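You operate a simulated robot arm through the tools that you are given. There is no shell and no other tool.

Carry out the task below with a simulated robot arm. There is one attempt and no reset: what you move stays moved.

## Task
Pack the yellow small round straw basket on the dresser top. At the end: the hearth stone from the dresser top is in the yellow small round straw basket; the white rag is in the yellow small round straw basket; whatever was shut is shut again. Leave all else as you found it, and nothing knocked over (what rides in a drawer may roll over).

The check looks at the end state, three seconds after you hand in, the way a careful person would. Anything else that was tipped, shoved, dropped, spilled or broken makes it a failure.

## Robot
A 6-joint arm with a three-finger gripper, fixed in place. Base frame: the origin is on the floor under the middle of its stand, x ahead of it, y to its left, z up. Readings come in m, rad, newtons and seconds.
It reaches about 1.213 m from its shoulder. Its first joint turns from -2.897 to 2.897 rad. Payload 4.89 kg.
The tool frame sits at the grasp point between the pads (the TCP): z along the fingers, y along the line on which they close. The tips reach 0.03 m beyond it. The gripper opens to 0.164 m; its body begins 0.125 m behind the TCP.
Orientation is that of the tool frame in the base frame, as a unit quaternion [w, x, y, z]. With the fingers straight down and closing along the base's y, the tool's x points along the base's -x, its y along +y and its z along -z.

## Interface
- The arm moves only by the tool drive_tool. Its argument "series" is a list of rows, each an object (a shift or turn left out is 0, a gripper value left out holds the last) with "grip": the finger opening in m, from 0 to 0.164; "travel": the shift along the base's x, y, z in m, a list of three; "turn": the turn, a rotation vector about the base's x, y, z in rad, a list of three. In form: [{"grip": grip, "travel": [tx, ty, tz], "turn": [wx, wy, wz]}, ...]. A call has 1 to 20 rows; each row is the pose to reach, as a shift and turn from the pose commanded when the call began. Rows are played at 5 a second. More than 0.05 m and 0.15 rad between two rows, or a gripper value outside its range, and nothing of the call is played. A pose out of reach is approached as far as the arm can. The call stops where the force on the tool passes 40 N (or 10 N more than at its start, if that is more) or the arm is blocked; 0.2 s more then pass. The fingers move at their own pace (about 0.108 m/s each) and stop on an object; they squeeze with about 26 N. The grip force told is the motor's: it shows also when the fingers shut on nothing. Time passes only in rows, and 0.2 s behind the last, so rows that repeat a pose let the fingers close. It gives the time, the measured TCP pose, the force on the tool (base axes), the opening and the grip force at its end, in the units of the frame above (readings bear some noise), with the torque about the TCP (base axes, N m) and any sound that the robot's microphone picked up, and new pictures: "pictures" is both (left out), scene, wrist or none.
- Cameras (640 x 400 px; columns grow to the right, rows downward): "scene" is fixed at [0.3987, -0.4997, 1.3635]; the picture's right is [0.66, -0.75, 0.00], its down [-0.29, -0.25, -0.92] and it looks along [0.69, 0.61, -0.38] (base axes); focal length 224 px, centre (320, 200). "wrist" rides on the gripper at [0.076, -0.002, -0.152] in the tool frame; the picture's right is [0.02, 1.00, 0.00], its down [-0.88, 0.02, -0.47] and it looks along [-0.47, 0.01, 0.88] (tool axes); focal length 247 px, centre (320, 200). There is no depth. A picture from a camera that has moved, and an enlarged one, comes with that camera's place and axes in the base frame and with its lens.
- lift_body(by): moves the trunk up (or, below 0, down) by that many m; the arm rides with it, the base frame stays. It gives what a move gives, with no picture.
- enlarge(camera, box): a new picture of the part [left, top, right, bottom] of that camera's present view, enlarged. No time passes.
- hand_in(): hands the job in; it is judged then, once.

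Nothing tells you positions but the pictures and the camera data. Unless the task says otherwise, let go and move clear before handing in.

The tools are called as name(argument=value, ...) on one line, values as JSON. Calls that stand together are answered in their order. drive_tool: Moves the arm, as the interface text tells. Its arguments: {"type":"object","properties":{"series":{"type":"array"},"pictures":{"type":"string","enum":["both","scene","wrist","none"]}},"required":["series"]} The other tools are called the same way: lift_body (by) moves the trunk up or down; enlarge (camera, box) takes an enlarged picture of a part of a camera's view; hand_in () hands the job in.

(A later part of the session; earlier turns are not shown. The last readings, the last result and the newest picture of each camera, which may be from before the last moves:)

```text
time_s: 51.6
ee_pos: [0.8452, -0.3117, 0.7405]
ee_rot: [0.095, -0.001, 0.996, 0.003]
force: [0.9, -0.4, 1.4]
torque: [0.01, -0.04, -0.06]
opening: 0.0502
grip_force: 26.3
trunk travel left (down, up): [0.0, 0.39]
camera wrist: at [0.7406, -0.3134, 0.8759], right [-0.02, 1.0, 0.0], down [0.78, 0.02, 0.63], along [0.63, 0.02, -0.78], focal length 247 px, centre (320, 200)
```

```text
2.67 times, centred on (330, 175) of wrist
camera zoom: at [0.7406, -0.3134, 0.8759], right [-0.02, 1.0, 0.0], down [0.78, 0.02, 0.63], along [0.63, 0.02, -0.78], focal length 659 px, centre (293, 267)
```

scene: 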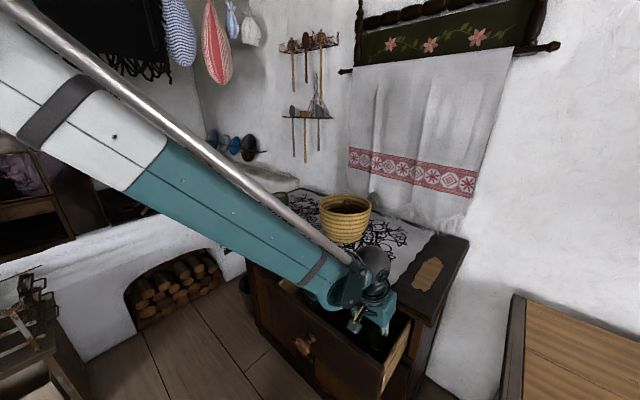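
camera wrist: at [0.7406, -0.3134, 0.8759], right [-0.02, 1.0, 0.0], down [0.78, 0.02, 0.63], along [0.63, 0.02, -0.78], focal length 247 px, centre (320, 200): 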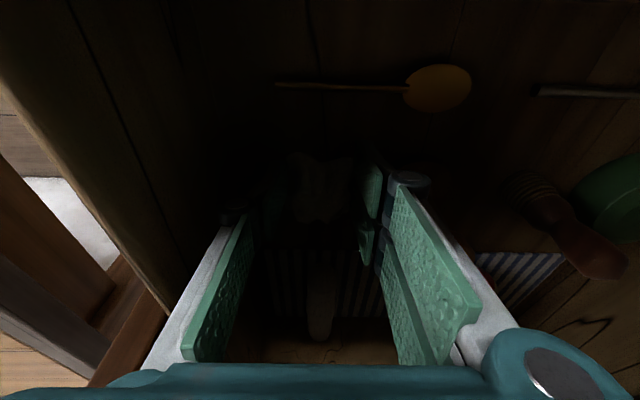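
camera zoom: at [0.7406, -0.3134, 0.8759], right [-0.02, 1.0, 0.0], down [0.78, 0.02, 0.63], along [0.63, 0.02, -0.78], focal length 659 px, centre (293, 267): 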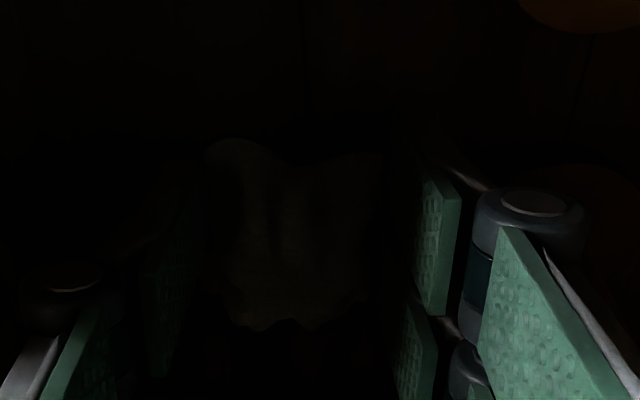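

The rag is gripped at 50 mm. Since its back part lies under the dresser edge, I lift 2 cm, draw it 5 cm toward the drawer front, then raise it out.

drive_tool(series=[{"travel": [0, 0, 0.01]}, {"travel": [-0.004, 0, 0.022]}, {"travel": [-0.02, 0, 0.026]}, {"travel": [-0.04, 0, 0.028]}, {"travel": [-0.055, 0, 0.03]}, {"travel": [-0.055, 0, 0.03]}])

enlarge(camera="wrist", box=[200, 100, 460, 280])

enlarge(camera="scene", box=[310, 240, 430, 350])

```text
time_s: 53.0
ee_pos: [0.7886, -0.3106, 0.7705]
ee_rot: [0.096, -0.002, 0.995, 0.003]
force: [0.6, -0.7, -0.2]
torque: [0.0, 0.04, 0.01]
opening: 0.0503
grip_force: 26.1
trunk travel left (down, up): [0.0, 0.39]
camera wrist: at [0.6844, -0.3137, 0.9057], right [-0.02, 1.0, 0.0], down [0.78, 0.02, 0.63], along [0.63, 0.02, -0.78], focal length 247 px, centre (320, 200)
```

scene: 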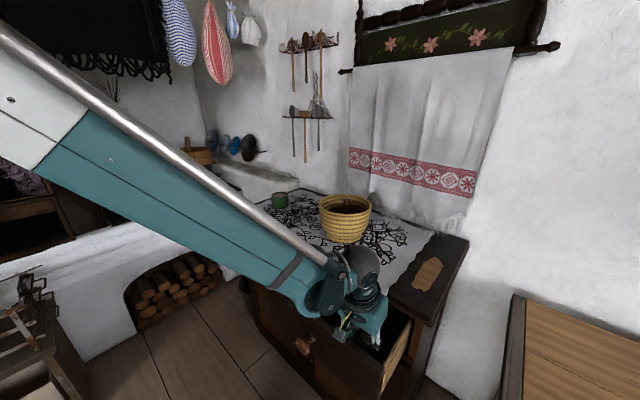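
wrist: 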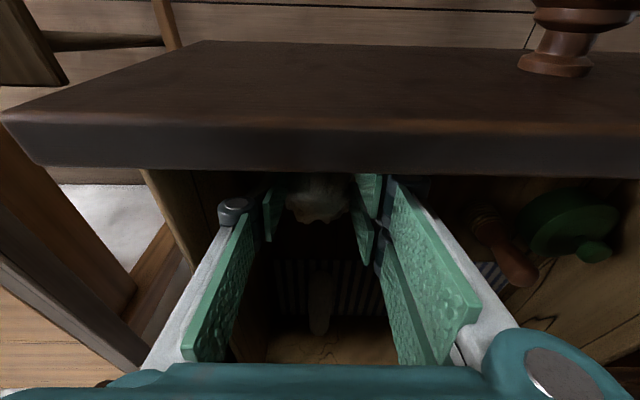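

```text
2.22 times, centred on (330, 190) of wrist
camera zoom: at [0.6844, -0.3137, 0.9057], right [-0.02, 1.0, 0.0], down [0.78, 0.02, 0.63], along [0.63, 0.02, -0.78], focal length 549 px, centre (298, 222)
```

zoom: 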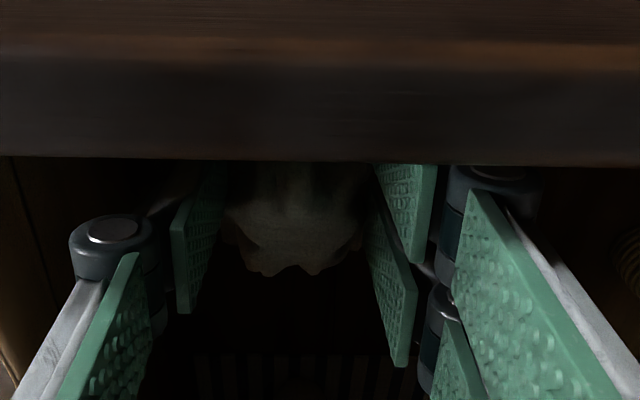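

```text
3.64 times, centred on (370, 295) of scene
camera zoom: at [0.3987, -0.4997, 1.3635], right [0.66, -0.75, 0.0], down [-0.29, -0.25, -0.92], along [0.69, 0.61, -0.38], focal length 814 px, centre (138, -146)
```

zoom: 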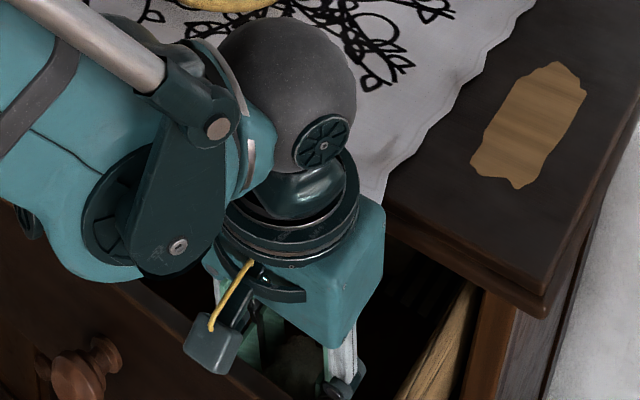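

The rag is coming along in the grip. I lift it out of the drawer with a small extra setback from the edge.

drive_tool(series=[{"travel": [-0.006, 0, 0.02]}, {"travel": [-0.01, 0, 0.05]}, {"travel": [-0.012, 0, 0.09]}, {"travel": [-0.015, 0, 0.13]}, {"travel": [-0.02, 0, 0.17]}, {"travel": [-0.02, 0, 0.21]}, {"travel": [-0.02, 0, 0.21]}])

enlarge(camera="wrist", box=[200, 100, 460, 280])

enlarge(camera="scene", box=[280, 180, 440, 350])

```text
time_s: 54.6
ee_pos: [0.7685, -0.3106, 0.9789]
ee_rot: [0.095, -0.003, 0.995, 0.003]
force: [1.2, -0.6, -0.5]
torque: [0.03, 0.04, 0.02]
opening: 0.0499
grip_force: 26.4
trunk travel left (down, up): [0.0, 0.39]
camera wrist: at [0.6643, -0.3127, 1.1151], right [-0.02, 1.0, 0.0], down [0.78, 0.02, 0.63], along [0.63, 0.02, -0.78], focal length 247 px, centre (320, 200)
```

scene: 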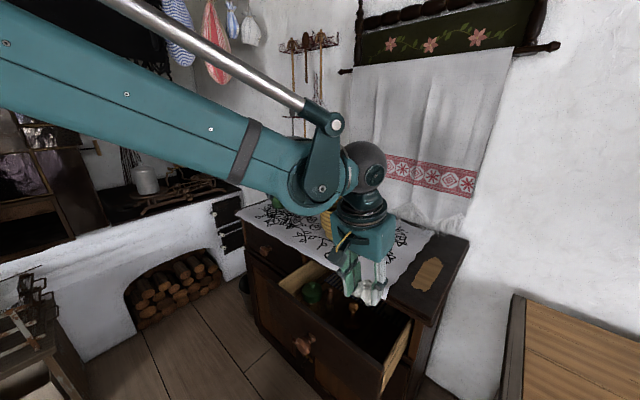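
wrist: 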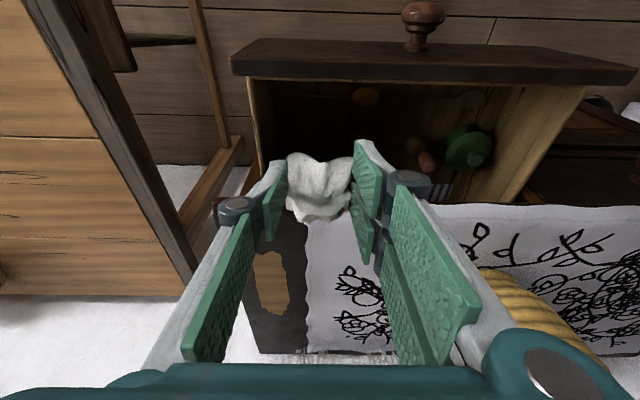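

```text
2.22 times, centred on (330, 190) of wrist
camera zoom: at [0.6643, -0.3127, 1.1151], right [-0.02, 1.0, 0.0], down [0.78, 0.02, 0.63], along [0.63, 0.02, -0.78], focal length 549 px, centre (298, 222)
```

zoom: 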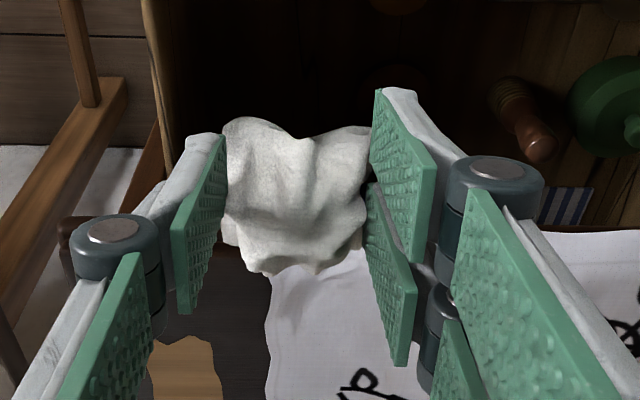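

```text
2.35 times, centred on (360, 265) of scene
camera zoom: at [0.3987, -0.4997, 1.3635], right [0.66, -0.75, 0.0], down [-0.29, -0.25, -0.92], along [0.69, 0.61, -0.38], focal length 527 px, centre (226, 47)
```

zoom: 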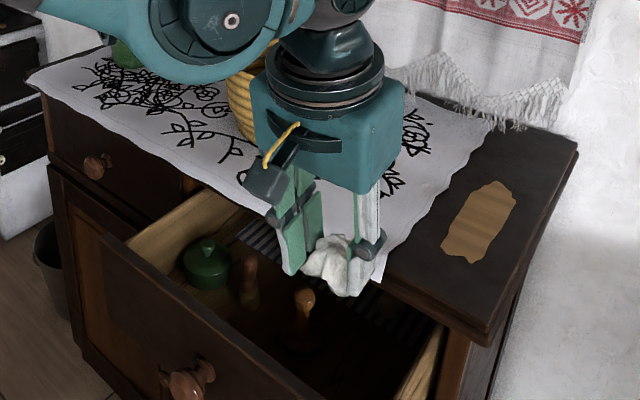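

It is a white rag, securely held, and the drawer's other items still stand. I raise it and straighten the gripper to vertical, before carrying it to the basket.

drive_tool(series=[{"travel": [0.0, 0, 0.04], "turn": [0, 0.04, 0]}, {"travel": [0.0, 0, 0.08], "turn": [0, 0.08, 0]}, {"travel": [0.01, 0, 0.12], "turn": [0, 0.12, 0]}, {"travel": [0.02, 0, 0.16], "turn": [0, 0.16, 0]}, {"travel": [0.03, 0, 0.2], "turn": [0, 0.19, 0]}, {"travel": [0.03, 0, 0.2], "turn": [0, 0.19, 0]}], pictures="scene")

```text
time_s: 56.0
ee_pos: [0.799, -0.3079, 1.1768]
ee_rot: [0.0, -0.002, 1.0, 0.003]
force: [-0.8, -0.1, -0.7]
torque: [-0.01, 0.03, 0.01]
opening: 0.0496
grip_force: 26.1
trunk travel left (down, up): [0.0, 0.39]
```

scene: 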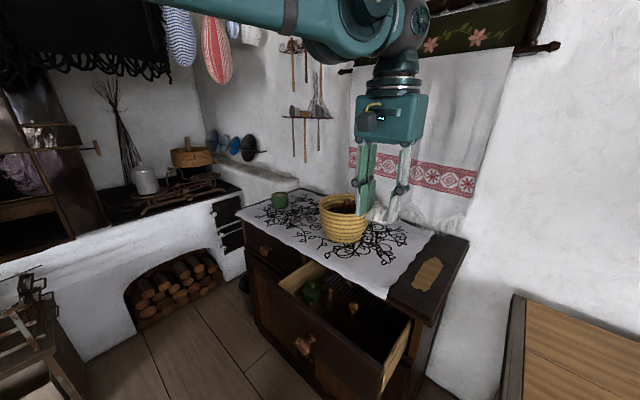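

Now I turn the gripper about the vertical while carrying the rag toward the basket, so the rag will be on the near side of the stone's handle.

drive_tool(series=[{"travel": [0.01, 0.01, 0.002], "turn": [0, 0, 0.148]}, {"travel": [0.02, 0.02, 0.004], "turn": [0, 0, 0.296]}, {"travel": [0.03, 0.03, 0.006], "turn": [0, 0, 0.444]}, {"travel": [0.04, 0.04, 0.008], "turn": [0, 0, 0.592]}, {"travel": [0.05, 0.05, 0.01], "turn": [0, 0, 0.74]}, {"travel": [0.06, 0.06, 0.012], "turn": [0, 0, 0.888]}, {"travel": [0.07, 0.07, 0.014], "turn": [0, 0, 1.036]}, {"travel": [0.08, 0.08, 0.015], "turn": [0, 0, 1.184]}, {"travel": [0.09, 0.09, 0.015], "turn": [0, 0, 1.332]}, {"travel": [0.1, 0.1, 0.015], "turn": [0, 0, 1.48]}, {"travel": [0.11, 0.11, 0.015], "turn": [0, 0, 1.628]}, {"travel": [0.12, 0.12, 0.015], "turn": [0, 0, 1.776]}, {"travel": [0.13, 0.13, 0.015], "turn": [0, 0, 1.924]}, {"travel": [0.14, 0.14, 0.015], "turn": [0, 0, 2.072]}, {"travel": [0.15, 0.15, 0.015], "turn": [0, 0, 2.22]}, {"travel": [0.16, 0.16, 0.015], "turn": [0, 0, 2.368]}, {"travel": [0.17, 0.17, 0.015], "turn": [0, 0, 2.516]}, {"travel": [0.18, 0.18, 0.015], "turn": [0, 0, 2.664]}, {"travel": [0.19, 0.19, 0.015], "turn": [0, 0, 2.812]}, {"travel": [0.19, 0.19, 0.015], "turn": [0, 0, 2.812]}])

```text
time_s: 60.2
ee_pos: [0.9899, -0.1207, 1.1937]
ee_rot: [0.003, 0.987, -0.162, 0.0]
force: [0.5, 0.2, 0.0]
torque: [0.04, -0.01, 0.04]
opening: 0.0495
grip_force: 26.7
trunk travel left (down, up): [0.0, 0.39]
camera wrist: at [1.0623, -0.1424, 1.3472], right [-0.3, -0.95, 0.01], down [-0.84, 0.27, 0.47], along [-0.45, 0.14, -0.88], focal length 247 px, centre (320, 200)
```

scene: 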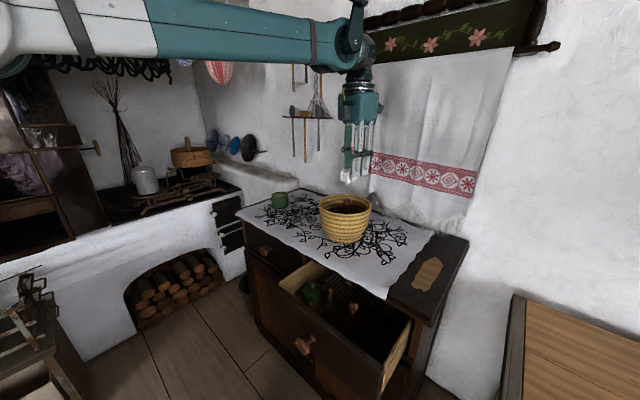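
wrist: 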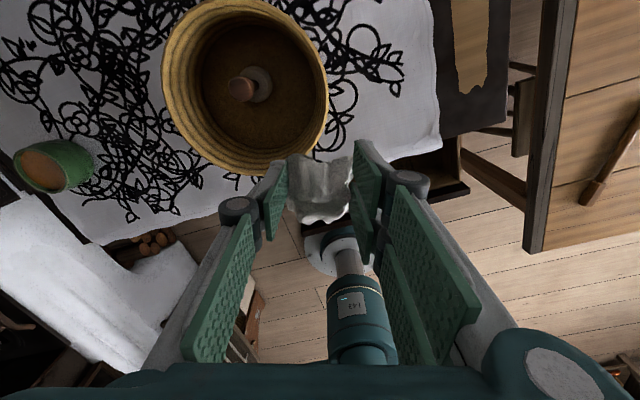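

The rag is held steady near the basket. I zoom in on the basket to verify where the stone stands before the final positioning.

enlarge(camera="wrist", box=[150, 0, 350, 180])

enlarge(camera="scene", box=[300, 80, 420, 260])

```text
2.22 times, centred on (250, 90) of wrist
camera zoom: at [1.0623, -0.1424, 1.3472], right [-0.3, -0.95, 0.01], down [-0.84, 0.27, 0.47], along [-0.45, 0.14, -0.88], focal length 549 px, centre (476, 444)
```

zoom: 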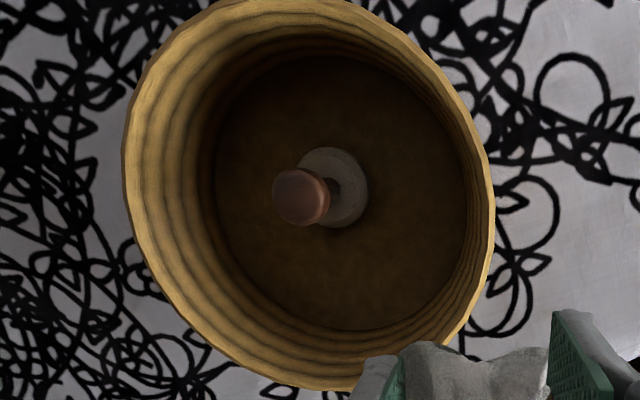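

```text
2.22 times, centred on (360, 170) of scene
camera zoom: at [0.3987, -0.4997, 1.3635], right [0.66, -0.75, 0.0], down [-0.29, -0.25, -0.92], along [0.69, 0.61, -0.38], focal length 497 px, centre (231, 267)
```

zoom: 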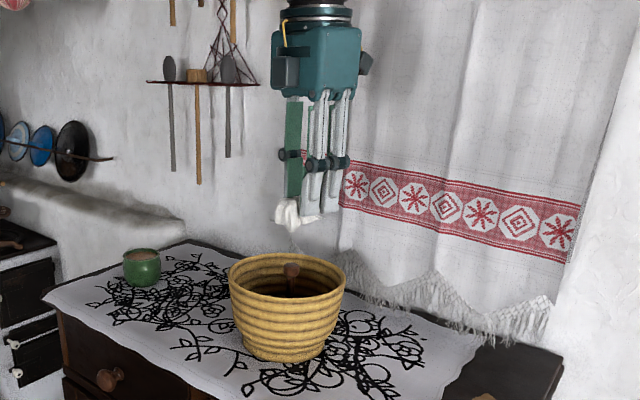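

The stone stands upright at about (1.070, -0.042), and the basket centre is about (1.058, -0.051). I finish the turn and centre the rag over the near side of the basket interior.

drive_tool(series=[{"travel": [0.015, 0.024, 0], "turn": [0, 0, 0.11]}, {"travel": [0.03, 0.048, 0], "turn": [0, 0, 0.22]}, {"travel": [0.045, 0.072, 0], "turn": [0, 0, 0.327]}, {"travel": [0.045, 0.072, 0], "turn": [0, 0, 0.327]}])

enlarge(camera="wrist", box=[200, 20, 440, 240])

enlarge(camera="scene", box=[290, 80, 420, 260])

```text
time_s: 61.2
ee_pos: [1.015, -0.053, 1.1953]
ee_rot: [0.009, 0.996, -0.09, -0.001]
force: [0.3, -1.2, 0.0]
torque: [0.07, -0.05, 0.0]
opening: 0.0491
grip_force: 26.1
out of reach, approached as far as the arm can: row 2, 3, 4
trunk travel left (down, up): [0.0, 0.39]
camera wrist: at [1.0912, -0.0628, 1.3475], right [-0.16, -0.99, 0.02], down [-0.87, 0.15, 0.47], along [-0.47, 0.06, -0.88], focal length 247 px, centre (320, 200)
```

scene: 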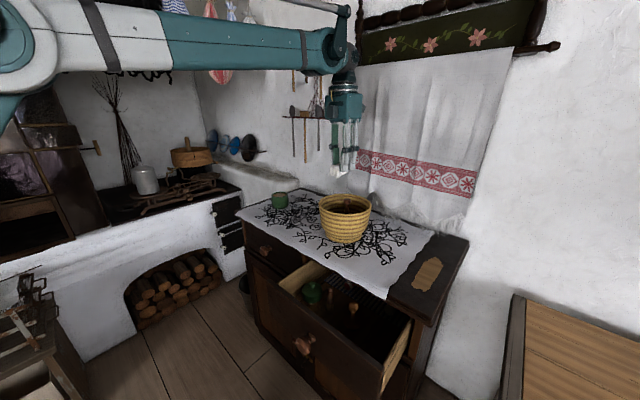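
wrist: 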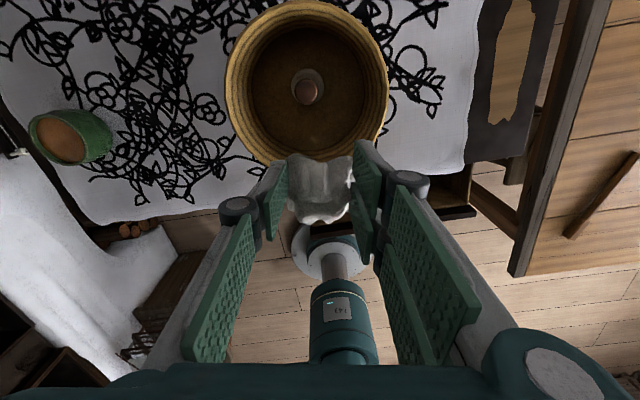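

```text
1.82 times, centred on (320, 130) of wrist
camera zoom: at [1.0912, -0.0628, 1.3475], right [-0.16, -0.99, 0.02], down [-0.87, 0.15, 0.47], along [-0.47, 0.06, -0.88], focal length 449 px, centre (320, 327)
```

zoom: 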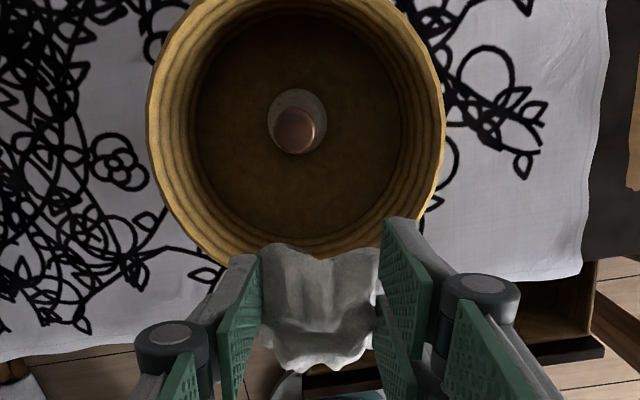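

```text
2.22 times, centred on (355, 170) of scene
camera zoom: at [0.3987, -0.4997, 1.3635], right [0.66, -0.75, 0.0], down [-0.29, -0.25, -0.92], along [0.69, 0.61, -0.38], focal length 497 px, centre (242, 267)
```

zoom: 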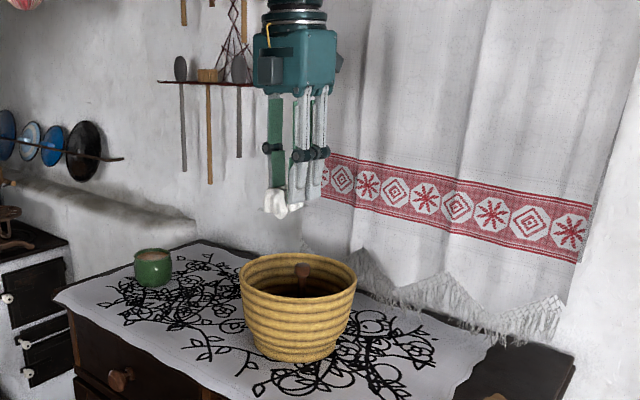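

The yaw is at its joint limit, close enough. I back the yaw off slightly, centre over the near side of the basket and lower partway, then check.

drive_tool(series=[{"travel": [0.01, 0.004, 0], "turn": [0, 0, -0.03]}, {"travel": [0.021, 0.009, 0], "turn": [0, 0, -0.05]}, {"travel": [0.021, 0.009, -0.03], "turn": [0, 0, -0.05]}, {"travel": [0.021, 0.009, -0.065], "turn": [0, 0, -0.05]}, {"travel": [0.021, 0.009, -0.1], "turn": [0, 0, -0.05]}, {"travel": [0.021, 0.009, -0.1], "turn": [0, 0, -0.05]}])

enlarge(camera="wrist", box=[200, 20, 440, 240])

enlarge(camera="scene", box=[290, 100, 410, 260])

```text
time_s: 62.6
ee_pos: [1.0375, -0.047, 1.0941]
ee_rot: [0.009, 0.993, -0.115, 0.0]
force: [0.1, -1.3, 0.1]
torque: [-0.02, -0.01, -0.02]
opening: 0.0492
grip_force: 25.8
trunk travel left (down, up): [0.0, 0.39]
camera wrist: at [1.112, -0.0597, 1.2471], right [-0.21, -0.98, 0.02], down [-0.86, 0.19, 0.47], along [-0.47, 0.08, -0.88], focal length 247 px, centre (320, 200)
```

scene: 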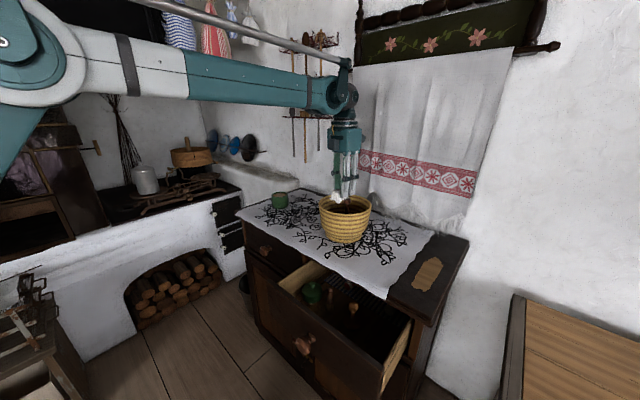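
wrist: 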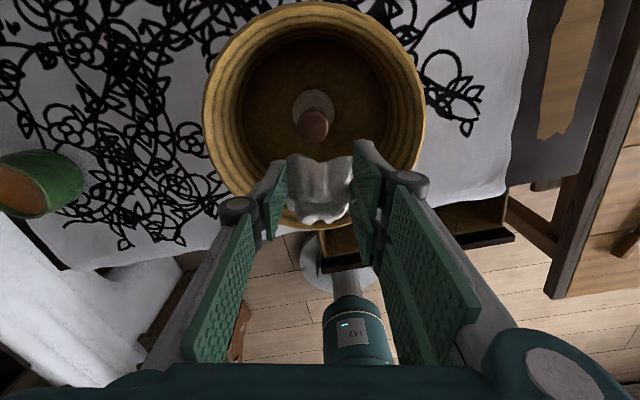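

```text
1.82 times, centred on (320, 130) of wrist
camera zoom: at [1.112, -0.0597, 1.2471], right [-0.21, -0.98, 0.02], down [-0.86, 0.19, 0.47], along [-0.47, 0.08, -0.88], focal length 449 px, centre (320, 327)
```

zoom: 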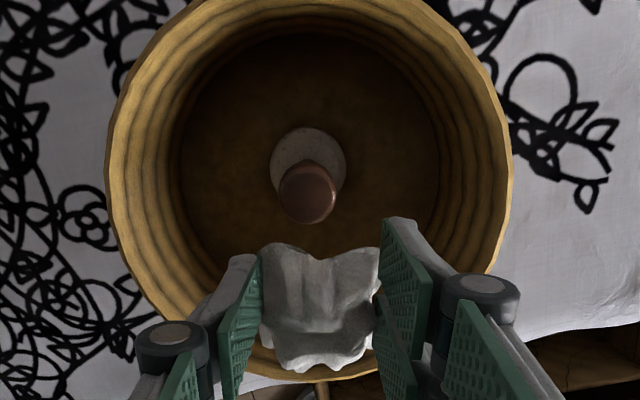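

```text
2.50 times, centred on (350, 180) of scene
camera zoom: at [0.3987, -0.4997, 1.3635], right [0.66, -0.75, 0.0], down [-0.29, -0.25, -0.92], along [0.69, 0.61, -0.38], focal length 560 px, centre (245, 250)
```

zoom: 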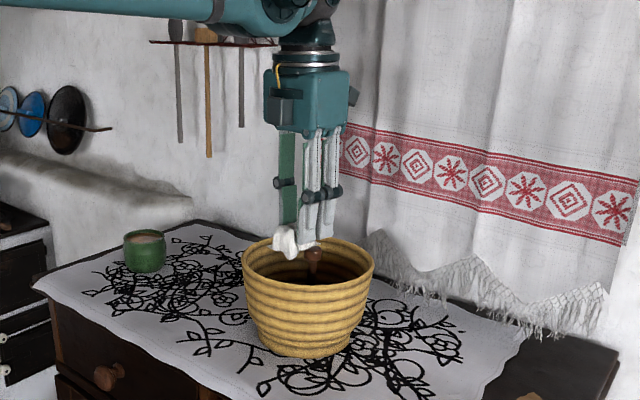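

The rag hangs clear of the handle if I shift it about 1 cm toward the near rim. I make that shift and lower until the rag's bottom is inside the rim, then check before releasing.

drive_tool(series=[{"travel": [-0.005, 0.002, 0]}, {"travel": [-0.01, 0.004, 0]}, {"travel": [-0.01, 0.004, -0.025]}, {"travel": [-0.01, 0.004, -0.05]}, {"travel": [-0.01, 0.004, -0.069]}, {"travel": [-0.01, 0.004, -0.069]}])

enlarge(camera="wrist", box=[200, 20, 440, 240])

enlarge(camera="scene", box=[290, 130, 400, 260])

```text
time_s: 64.0
ee_pos: [1.0261, -0.0427, 1.0247]
ee_rot: [0.01, 0.993, -0.114, 0.0]
force: [-0.4, 0.3, -0.1]
torque: [0.01, -0.03, 0.03]
opening: 0.049
grip_force: 25.6
trunk travel left (down, up): [0.0, 0.39]
camera wrist: at [1.1021, -0.0549, 1.1783], right [-0.21, -0.98, 0.02], down [-0.86, 0.19, 0.47], along [-0.47, 0.08, -0.88], focal length 247 px, centre (320, 200)
```

scene: 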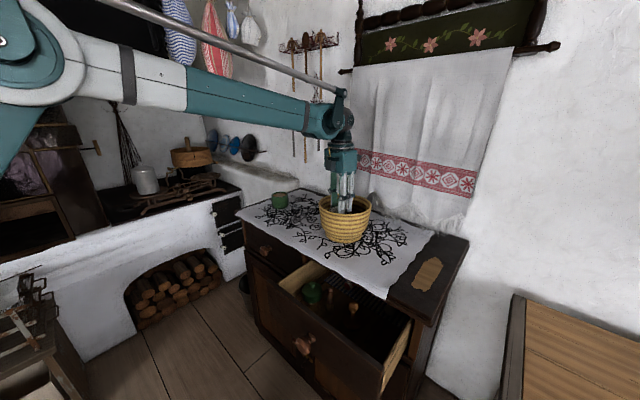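
wrist: 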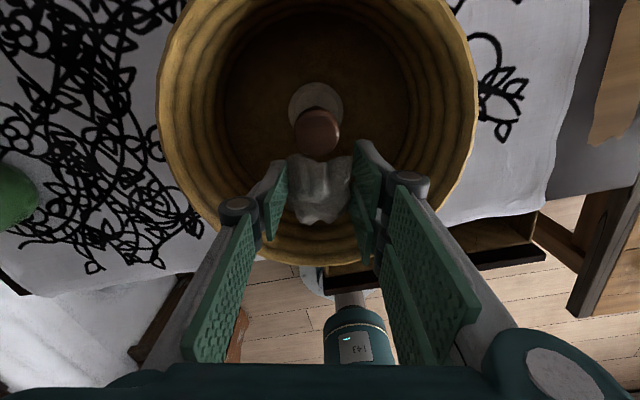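

```text
1.82 times, centred on (320, 130) of wrist
camera zoom: at [1.1021, -0.0549, 1.1783], right [-0.21, -0.98, 0.02], down [-0.86, 0.19, 0.47], along [-0.47, 0.08, -0.88], focal length 449 px, centre (320, 327)
```

zoom: 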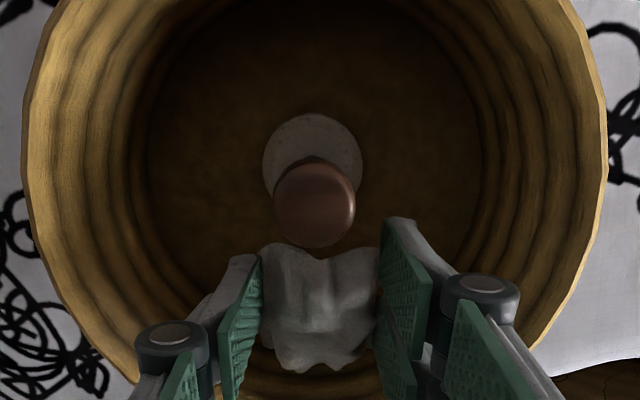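

```text
3.08 times, centred on (345, 195) of scene
camera zoom: at [0.3987, -0.4997, 1.3635], right [0.66, -0.75, 0.0], down [-0.29, -0.25, -0.92], along [0.69, 0.61, -0.38], focal length 689 px, centre (243, 215)
```

zoom: 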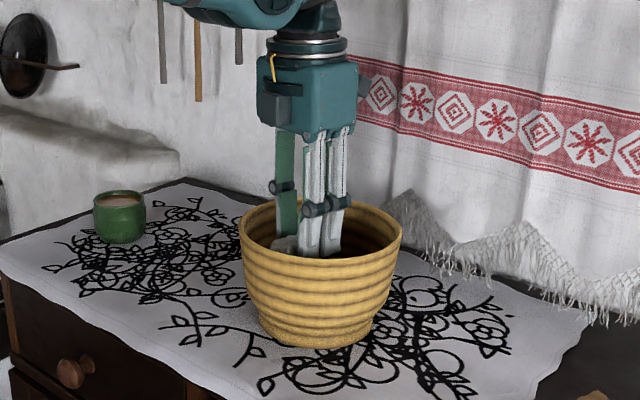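

The rag is inside the rim beside the handle, with nothing touching. I open just enough to let it drop into the basket.

drive_tool(series=[{"grip": 0.052, "travel": [0, 0, 0]}, {"grip": 0.058, "travel": [0, 0, 0]}, {"grip": 0.063, "travel": [0, 0, 0]}, {"travel": [0, 0, 0]}, {"travel": [0, 0, 0]}])

enlarge(camera="wrist", box=[200, 20, 440, 240])

```text
time_s: 65.2
ee_pos: [1.0274, -0.0427, 1.0244]
ee_rot: [0.009, 0.993, -0.116, 0.0]
force: [0.4, 0.4, 0.4]
torque: [0.0, 0.02, 0.02]
opening: 0.063
grip_force: 0.1
trunk travel left (down, up): [0.0, 0.39]
camera wrist: at [1.1021, -0.0549, 1.1785], right [-0.21, -0.98, 0.02], down [-0.86, 0.19, 0.47], along [-0.47, 0.08, -0.88], focal length 247 px, centre (320, 200)
```

scene: 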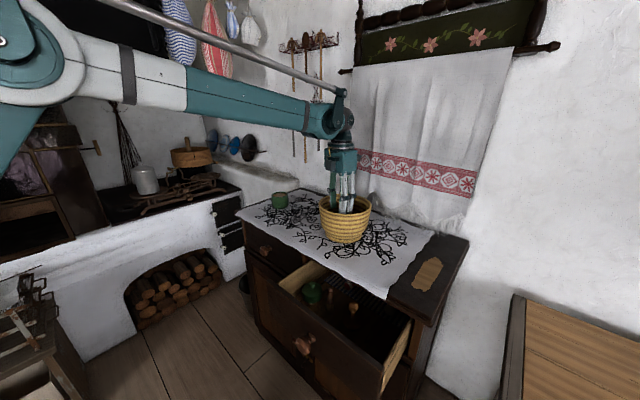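
wrist: 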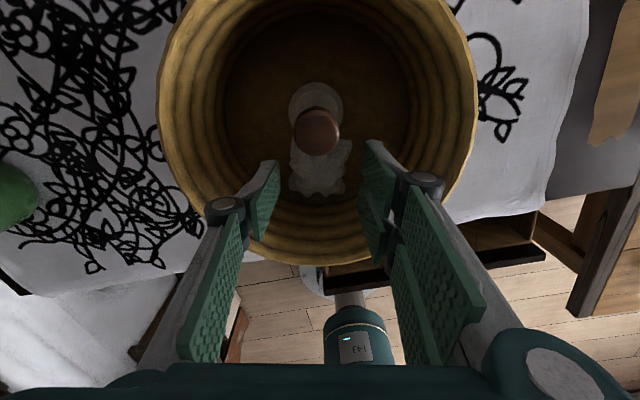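

```text
1.82 times, centred on (320, 130) of wrist
camera zoom: at [1.1021, -0.0549, 1.1785], right [-0.21, -0.98, 0.02], down [-0.86, 0.19, 0.47], along [-0.47, 0.08, -0.88], focal length 449 px, centre (320, 327)
```

zoom: 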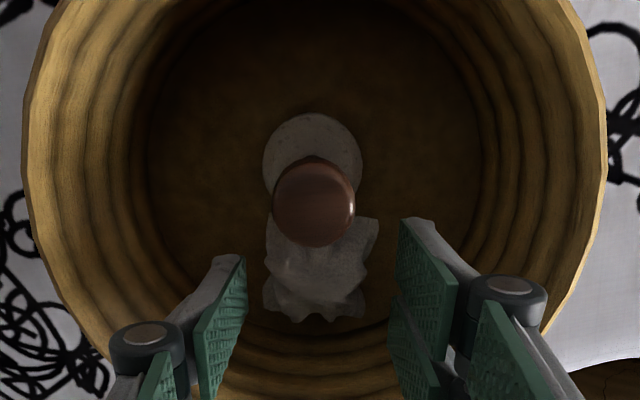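

The rag dropped neatly onto the basket floor beside the stone, which is still upright. I lift the gripper straight out of the basket.

drive_tool(series=[{"travel": [0, 0, 0.03]}, {"travel": [0, 0, 0.07]}, {"travel": [0, 0, 0.115]}, {"travel": [0, 0, 0.16]}, {"travel": [0, 0, 0.2]}, {"travel": [0, 0, 0.2]}])

enlarge(camera="wrist", box=[200, 0, 440, 200])

```text
time_s: 66.6
ee_pos: [1.0254, -0.0438, 1.2273]
ee_rot: [0.01, 0.993, -0.115, 0.001]
force: [-0.9, -0.2, 1.0]
torque: [0.01, -0.05, -0.01]
opening: 0.0627
grip_force: 0.0
trunk travel left (down, up): [0.0, 0.39]
camera wrist: at [1.1015, -0.0558, 1.3797], right [-0.21, -0.98, 0.02], down [-0.86, 0.19, 0.47], along [-0.47, 0.08, -0.88], focal length 247 px, centre (320, 200)
```

scene: 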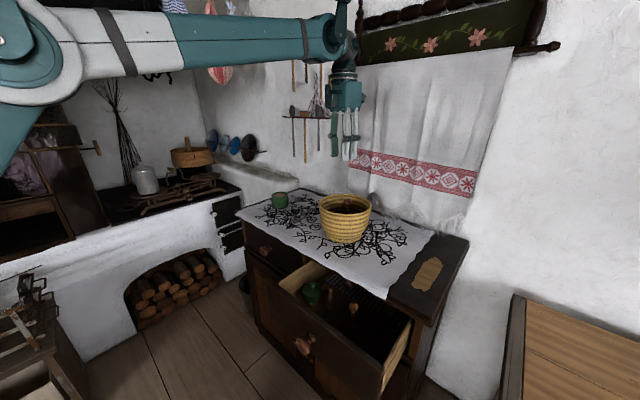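
wrist: 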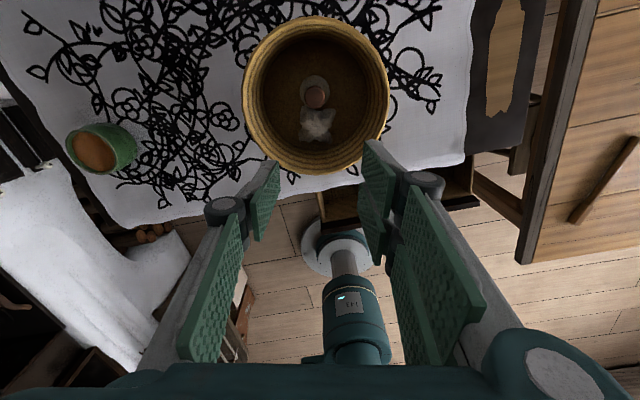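

```text
2.00 times, centred on (320, 100) of wrist
camera zoom: at [1.1015, -0.0558, 1.3797], right [-0.21, -0.98, 0.02], down [-0.86, 0.19, 0.47], along [-0.47, 0.08, -0.88], focal length 494 px, centre (320, 400)
```

zoom: 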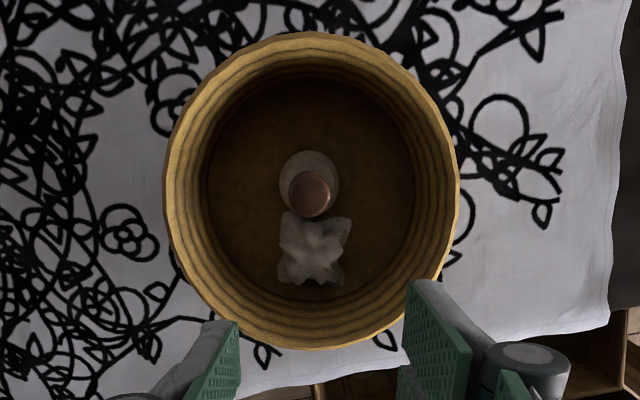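

Both items are in the basket. Now I swing back, unwinding the yaw, to a spot above and in front of the open drawer.

drive_tool(series=[{"travel": [-0.016, -0.008, 0], "turn": [0, -0.001, -0.145]}, {"travel": [-0.033, -0.015, 0], "turn": [0, -0.002, -0.29]}, {"travel": [-0.049, -0.023, 0], "turn": [0, -0.003, -0.436]}, {"travel": [-0.065, -0.03, 0], "turn": [0, -0.004, -0.581]}, {"travel": [-0.081, -0.038, 0], "turn": [0, -0.005, -0.727]}, {"travel": [-0.098, -0.045, 0], "turn": [0, -0.006, -0.872]}, {"travel": [-0.114, -0.053, -0.005], "turn": [0, -0.008, -1.018]}, {"travel": [-0.13, -0.06, -0.01], "turn": [0, -0.009, -1.163]}, {"travel": [-0.146, -0.068, -0.02], "turn": [0, -0.01, -1.308]}, {"travel": [-0.163, -0.076, -0.03], "turn": [0, -0.012, -1.454]}, {"travel": [-0.179, -0.083, -0.04], "turn": [0, -0.013, -1.599]}, {"travel": [-0.195, -0.091, -0.05], "turn": [0, -0.014, -1.745]}, {"travel": [-0.211, -0.098, -0.06], "turn": [0, -0.016, -1.89]}, {"travel": [-0.228, -0.106, -0.07], "turn": [0, -0.017, -2.036]}, {"travel": [-0.244, -0.113, -0.08], "turn": [0, -0.018, -2.181]}, {"travel": [-0.26, -0.121, -0.09], "turn": [0, -0.02, -2.327]}, {"travel": [-0.276, -0.128, -0.1], "turn": [0, -0.021, -2.472]}, {"travel": [-0.293, -0.136, -0.11], "turn": [0, -0.022, -2.618]}, {"travel": [-0.309, -0.144, -0.12], "turn": [0, -0.024, -2.763]}, {"travel": [-0.325, -0.151, -0.127], "turn": [0, -0.026, -2.909]}])

```text
time_s: 70.8
ee_pos: [0.7029, -0.1944, 1.0982]
ee_rot: [0.0, 0.0, 1.0, 0.001]
force: [0.9, 0.4, -0.2]
torque: [-0.04, 0.11, 0.01]
opening: 0.063
grip_force: 0.0
trunk travel left (down, up): [0.0, 0.39]
camera wrist: at [0.6263, -0.1956, 1.2515], right [-0.02, 1.0, 0.0], down [0.88, 0.02, 0.47], along [0.47, 0.01, -0.88], focal length 247 px, centre (320, 200)
```

scene: 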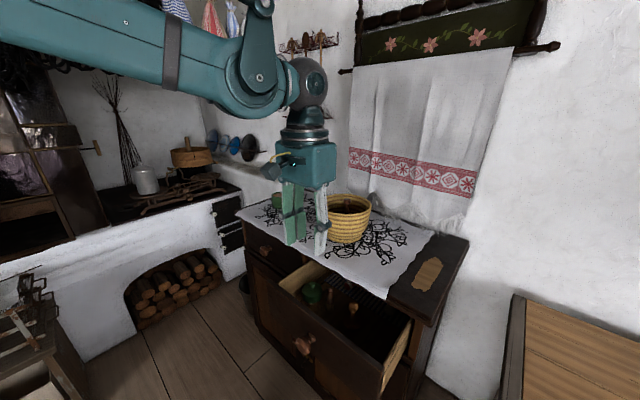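
wrist: 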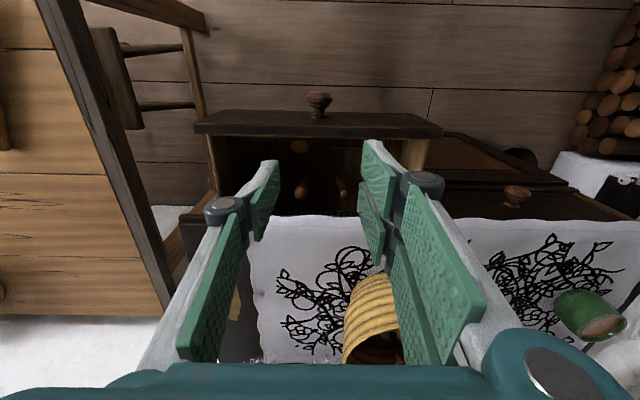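

The drawer and knob are where I left them. I reverse my earlier retreat path: pitch to 50° and come back around the knob.

drive_tool(series=[{"grip": 0.08, "travel": [-0.02, 0, -0.02], "turn": [0, -0.14, 0]}, {"travel": [-0.04, 0, -0.04], "turn": [0, -0.28, 0]}, {"travel": [-0.06, 0, -0.06], "turn": [0, -0.42, 0]}, {"travel": [-0.078, 0, -0.08], "turn": [0, -0.56, 0]}, {"travel": [-0.094, -0.001, -0.1], "turn": [0, -0.698, 0]}, {"travel": [-0.094, -0.001, -0.14], "turn": [0, -0.698, 0]}, {"travel": [-0.094, -0.001, -0.18], "turn": [0, -0.698, 0]}, {"travel": [-0.094, -0.001, -0.215], "turn": [0, -0.698, 0]}, {"travel": [-0.092, -0.001, -0.253], "turn": [0, -0.698, 0]}, {"travel": [-0.079, -0.001, -0.293], "turn": [0, -0.698, 0]}, {"travel": [-0.058, -0.001, -0.316], "turn": [0, -0.698, 0]}, {"travel": [-0.042, -0.001, -0.327], "turn": [0, -0.698, 0]}, {"travel": [-0.042, -0.001, -0.327], "turn": [0, -0.698, 0]}])

enlarge(camera="wrist", box=[200, 100, 460, 300])

```text
time_s: 73.6
ee_pos: [0.6599, -0.1934, 0.7711]
ee_rot: [0.342, -0.002, 0.94, 0.0]
force: [0.3, 0.1, 0.5]
torque: [-0.01, -0.04, 0.01]
opening: 0.08
grip_force: 0.1
trunk travel left (down, up): [0.0, 0.39]
camera wrist: at [0.5029, -0.1953, 0.8395], right [-0.02, 1.0, -0.01], down [0.37, 0.02, 0.93], along [0.93, 0.01, -0.37], focal length 247 px, centre (320, 200)
```

scene: 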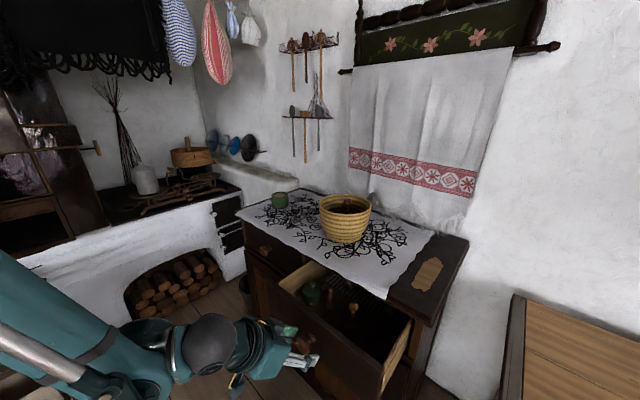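
wrist: 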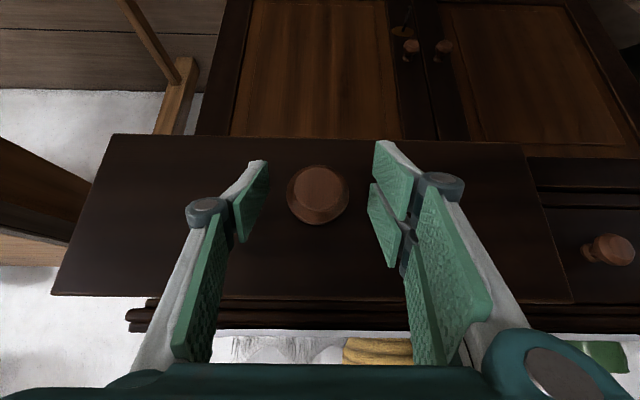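

```text
2.00 times, centred on (330, 200) of wrist
camera zoom: at [0.5029, -0.1953, 0.8395], right [-0.02, 1.0, -0.01], down [0.37, 0.02, 0.93], along [0.93, 0.01, -0.37], focal length 494 px, centre (300, 200)
```

zoom: 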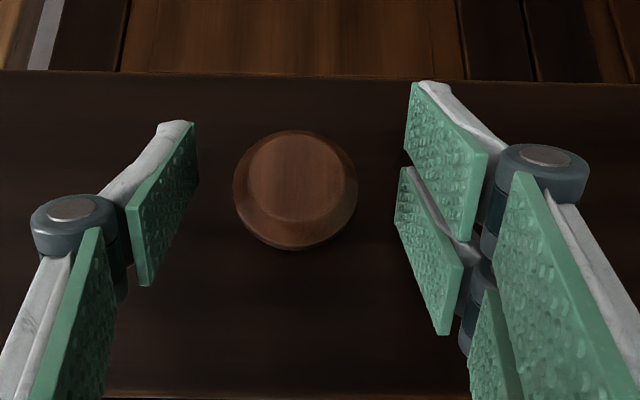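

The knob is again between the pads. I close on it and push the drawer back in steadily.

drive_tool(series=[{"travel": [0.003, -0.002, 0]}, {"grip": 0.05, "travel": [0.003, -0.002, 0]}, {"grip": 0.0, "travel": [0.003, -0.002, 0]}, {"travel": [0.003, -0.002, 0]}, {"travel": [0.003, -0.002, 0]}, {"travel": [0.015, -0.002, 0]}, {"travel": [0.035, -0.002, 0]}, {"travel": [0.06, -0.002, 0]}, {"travel": [0.085, -0.002, 0]}, {"travel": [0.11, -0.002, 0]}, {"travel": [0.135, -0.002, 0]}, {"travel": [0.155, -0.002, 0]}, {"travel": [0.17, -0.002, 0]}, {"travel": [0.17, -0.002, 0]}])

enlarge(camera="scene", box=[230, 190, 480, 370])

```text
time_s: 76.6
ee_pos: [0.8305, -0.1934, 0.7725]
ee_rot: [0.342, -0.002, 0.94, 0.0]
force: [1.2, 29.5, -8.4]
torque: [0.16, -0.02, 0.11]
opening: 0.046
grip_force: 45.0
trunk travel left (down, up): [0.0, 0.39]
camera wrist: at [0.674, -0.1969, 0.84], right [-0.02, 1.0, -0.02], down [0.37, 0.02, 0.93], along [0.93, 0.01, -0.37], focal length 247 px, centre (320, 200)
```

scene: 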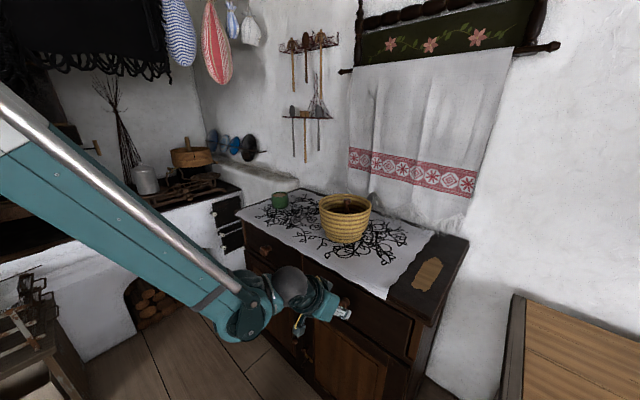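
wrist: 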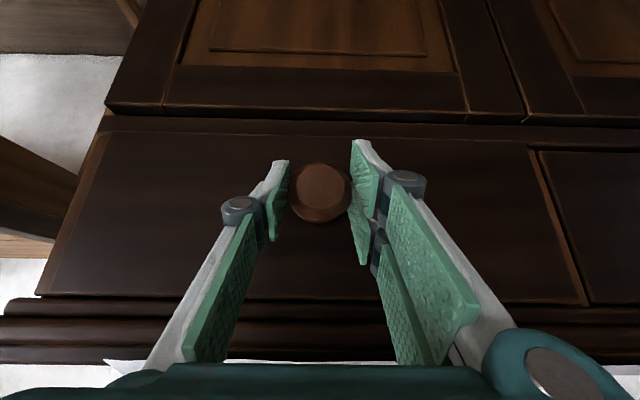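

```text
2.22 times, centred on (355, 280) of scene
camera zoom: at [0.3987, -0.4997, 1.3635], right [0.66, -0.75, 0.0], down [-0.29, -0.25, -0.92], along [0.69, 0.61, -0.38], focal length 497 px, centre (242, 22)
```

zoom: 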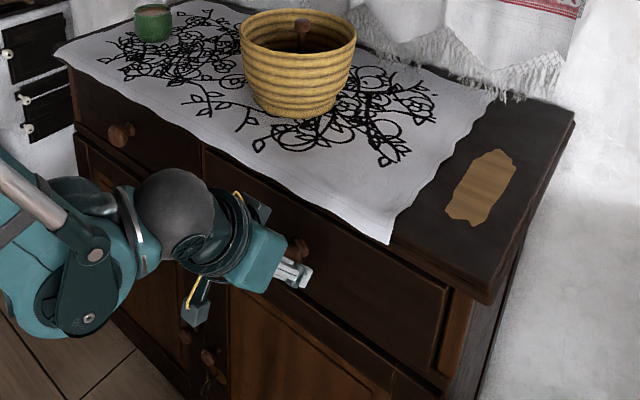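

Nearly shut; there's a sideways load, so I ease the hand +3 mm in y and push the last 2 cm gently.

drive_tool(series=[{"travel": [0, 0.003, 0]}, {"travel": [0.006, 0.003, 0]}, {"travel": [0.011, 0.003, 0]}, {"travel": [0.015, 0.003, 0]}, {"travel": [0.018, 0.003, 0]}, {"travel": [0.021, 0.003, 0]}, {"travel": [0.021, 0.003, 0]}])

enlarge(camera="wrist", box=[0, 80, 640, 380])

enlarge(camera="scene", box=[300, 240, 450, 370])

```text
time_s: 77.9
ee_pos: [0.8472, -0.1941, 0.771]
ee_rot: [0.341, -0.001, 0.94, -0.001]
force: [-11.7, -9.8, 6.6]
torque: [0.22, -0.3, -0.17]
opening: 0.0459
grip_force: 45.1
trunk travel left (down, up): [0.0, 0.39]
stopped in row 6: the force on the tool passed its limit at 46 N (the readings are from after the stop); the commanded pose is now the measured one
camera wrist: at [0.6906, -0.1963, 0.8403], right [-0.02, 1.0, -0.02], down [0.37, 0.02, 0.93], along [0.93, 0.01, -0.37], focal length 247 px, centre (320, 200)
```

scene: 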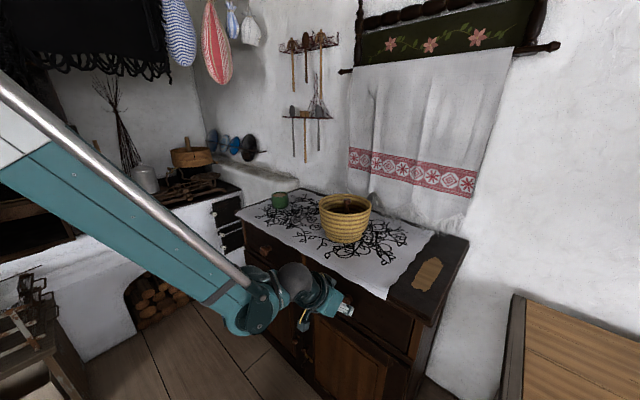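
wrist: 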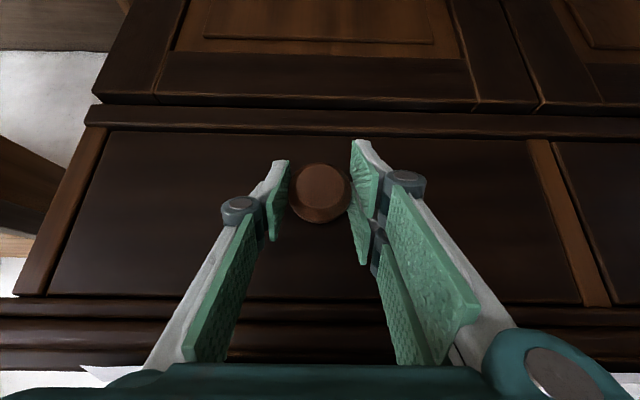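

```text
1.00 times, centred on (320, 230) of wrist (not enlarged: the box is as wide or as high as the picture)
camera zoom: at [0.6906, -0.1963, 0.8403], right [-0.02, 1.0, -0.02], down [0.37, 0.02, 0.93], along [0.93, 0.01, -0.37], focal length 247 px, centre (320, 170)
```

zoom: 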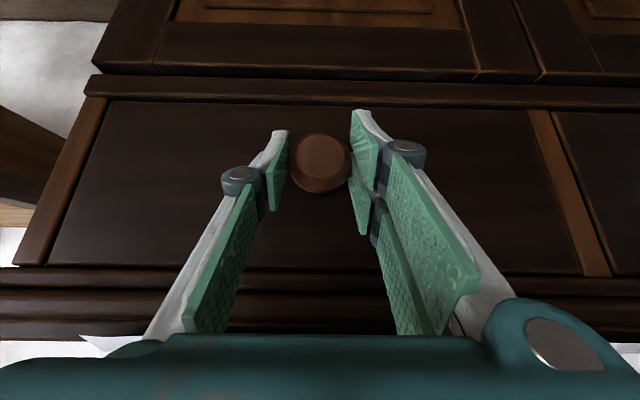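

```text
3.08 times, centred on (375, 305) of scene
camera zoom: at [0.3987, -0.4997, 1.3635], right [0.66, -0.75, 0.0], down [-0.29, -0.25, -0.92], along [0.69, 0.61, -0.38], focal length 689 px, centre (151, -123)
```

zoom: 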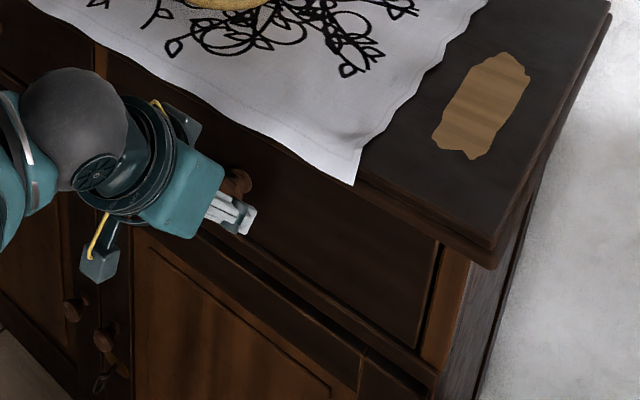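

The push met a firm stop, with the hand back where the drawer was shut originally. I release the knob, back straight off, and check that the front is flush.

drive_tool(series=[{"travel": [0, 0, 0]}, {"grip": 0.08, "travel": [0, 0, 0]}, {"travel": [0, 0, 0]}, {"travel": [0, 0, 0]}, {"travel": [-0.03, 0, 0.003]}, {"travel": [-0.065, 0, 0.012]}, {"travel": [-0.1, 0, 0.022]}, {"travel": [-0.135, 0, 0.032]}, {"travel": [-0.15, 0, 0.034]}, {"travel": [-0.15, 0, 0.034]}])

enlarge(camera="scene", box=[230, 210, 430, 350])

enlarge(camera="wrist", box=[100, 120, 640, 330])

```text
time_s: 80.1
ee_pos: [0.6985, -0.1936, 0.8041]
ee_rot: [0.341, -0.001, 0.94, 0.0]
force: [1.2, -0.5, 0.3]
torque: [0.0, 0.04, 0.0]
opening: 0.08
grip_force: 0.1
trunk travel left (down, up): [0.0, 0.39]
camera wrist: at [0.5423, -0.1957, 0.8731], right [-0.02, 1.0, -0.02], down [0.37, 0.02, 0.93], along [0.93, 0.01, -0.37], focal length 247 px, centre (320, 200)
```

scene: 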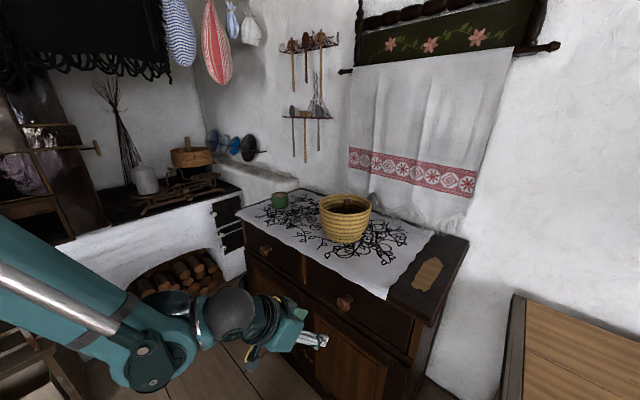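
wrist: 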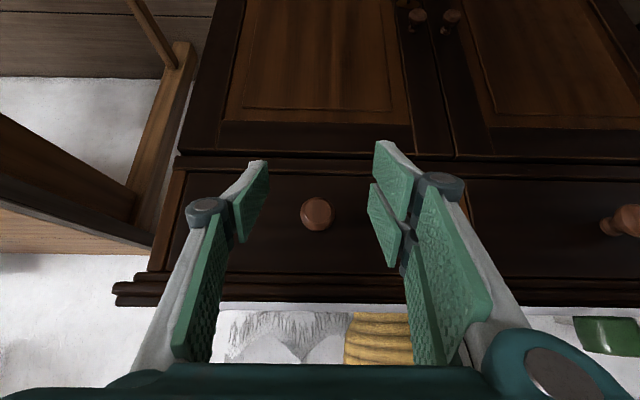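

```text
2.86 times, centred on (330, 280) of scene
camera zoom: at [0.3987, -0.4997, 1.3635], right [0.66, -0.75, 0.0], down [-0.29, -0.25, -0.92], along [0.69, 0.61, -0.38], focal length 640 px, centre (291, -29)
```

zoom: 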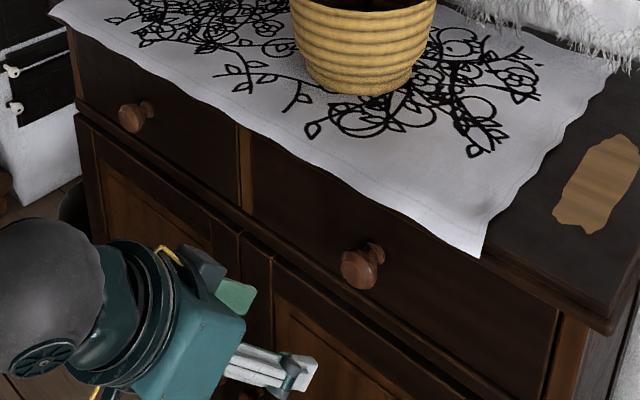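

```text
1.19 times, centred on (370, 225) of wrist
camera zoom: at [0.5423, -0.1957, 0.8731], right [-0.02, 1.0, -0.02], down [0.37, 0.02, 0.93], along [0.93, 0.01, -0.37], focal length 293 px, centre (261, 170)
```

zoom: 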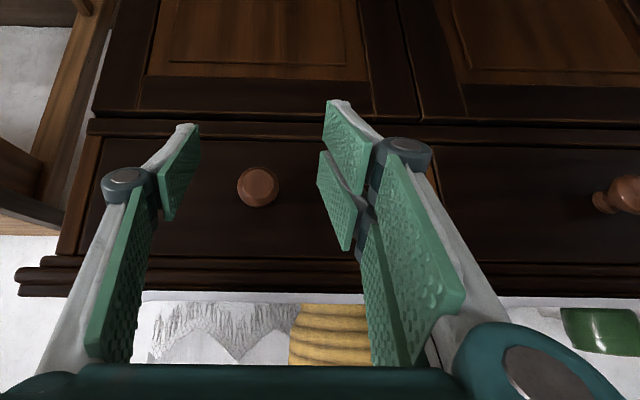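

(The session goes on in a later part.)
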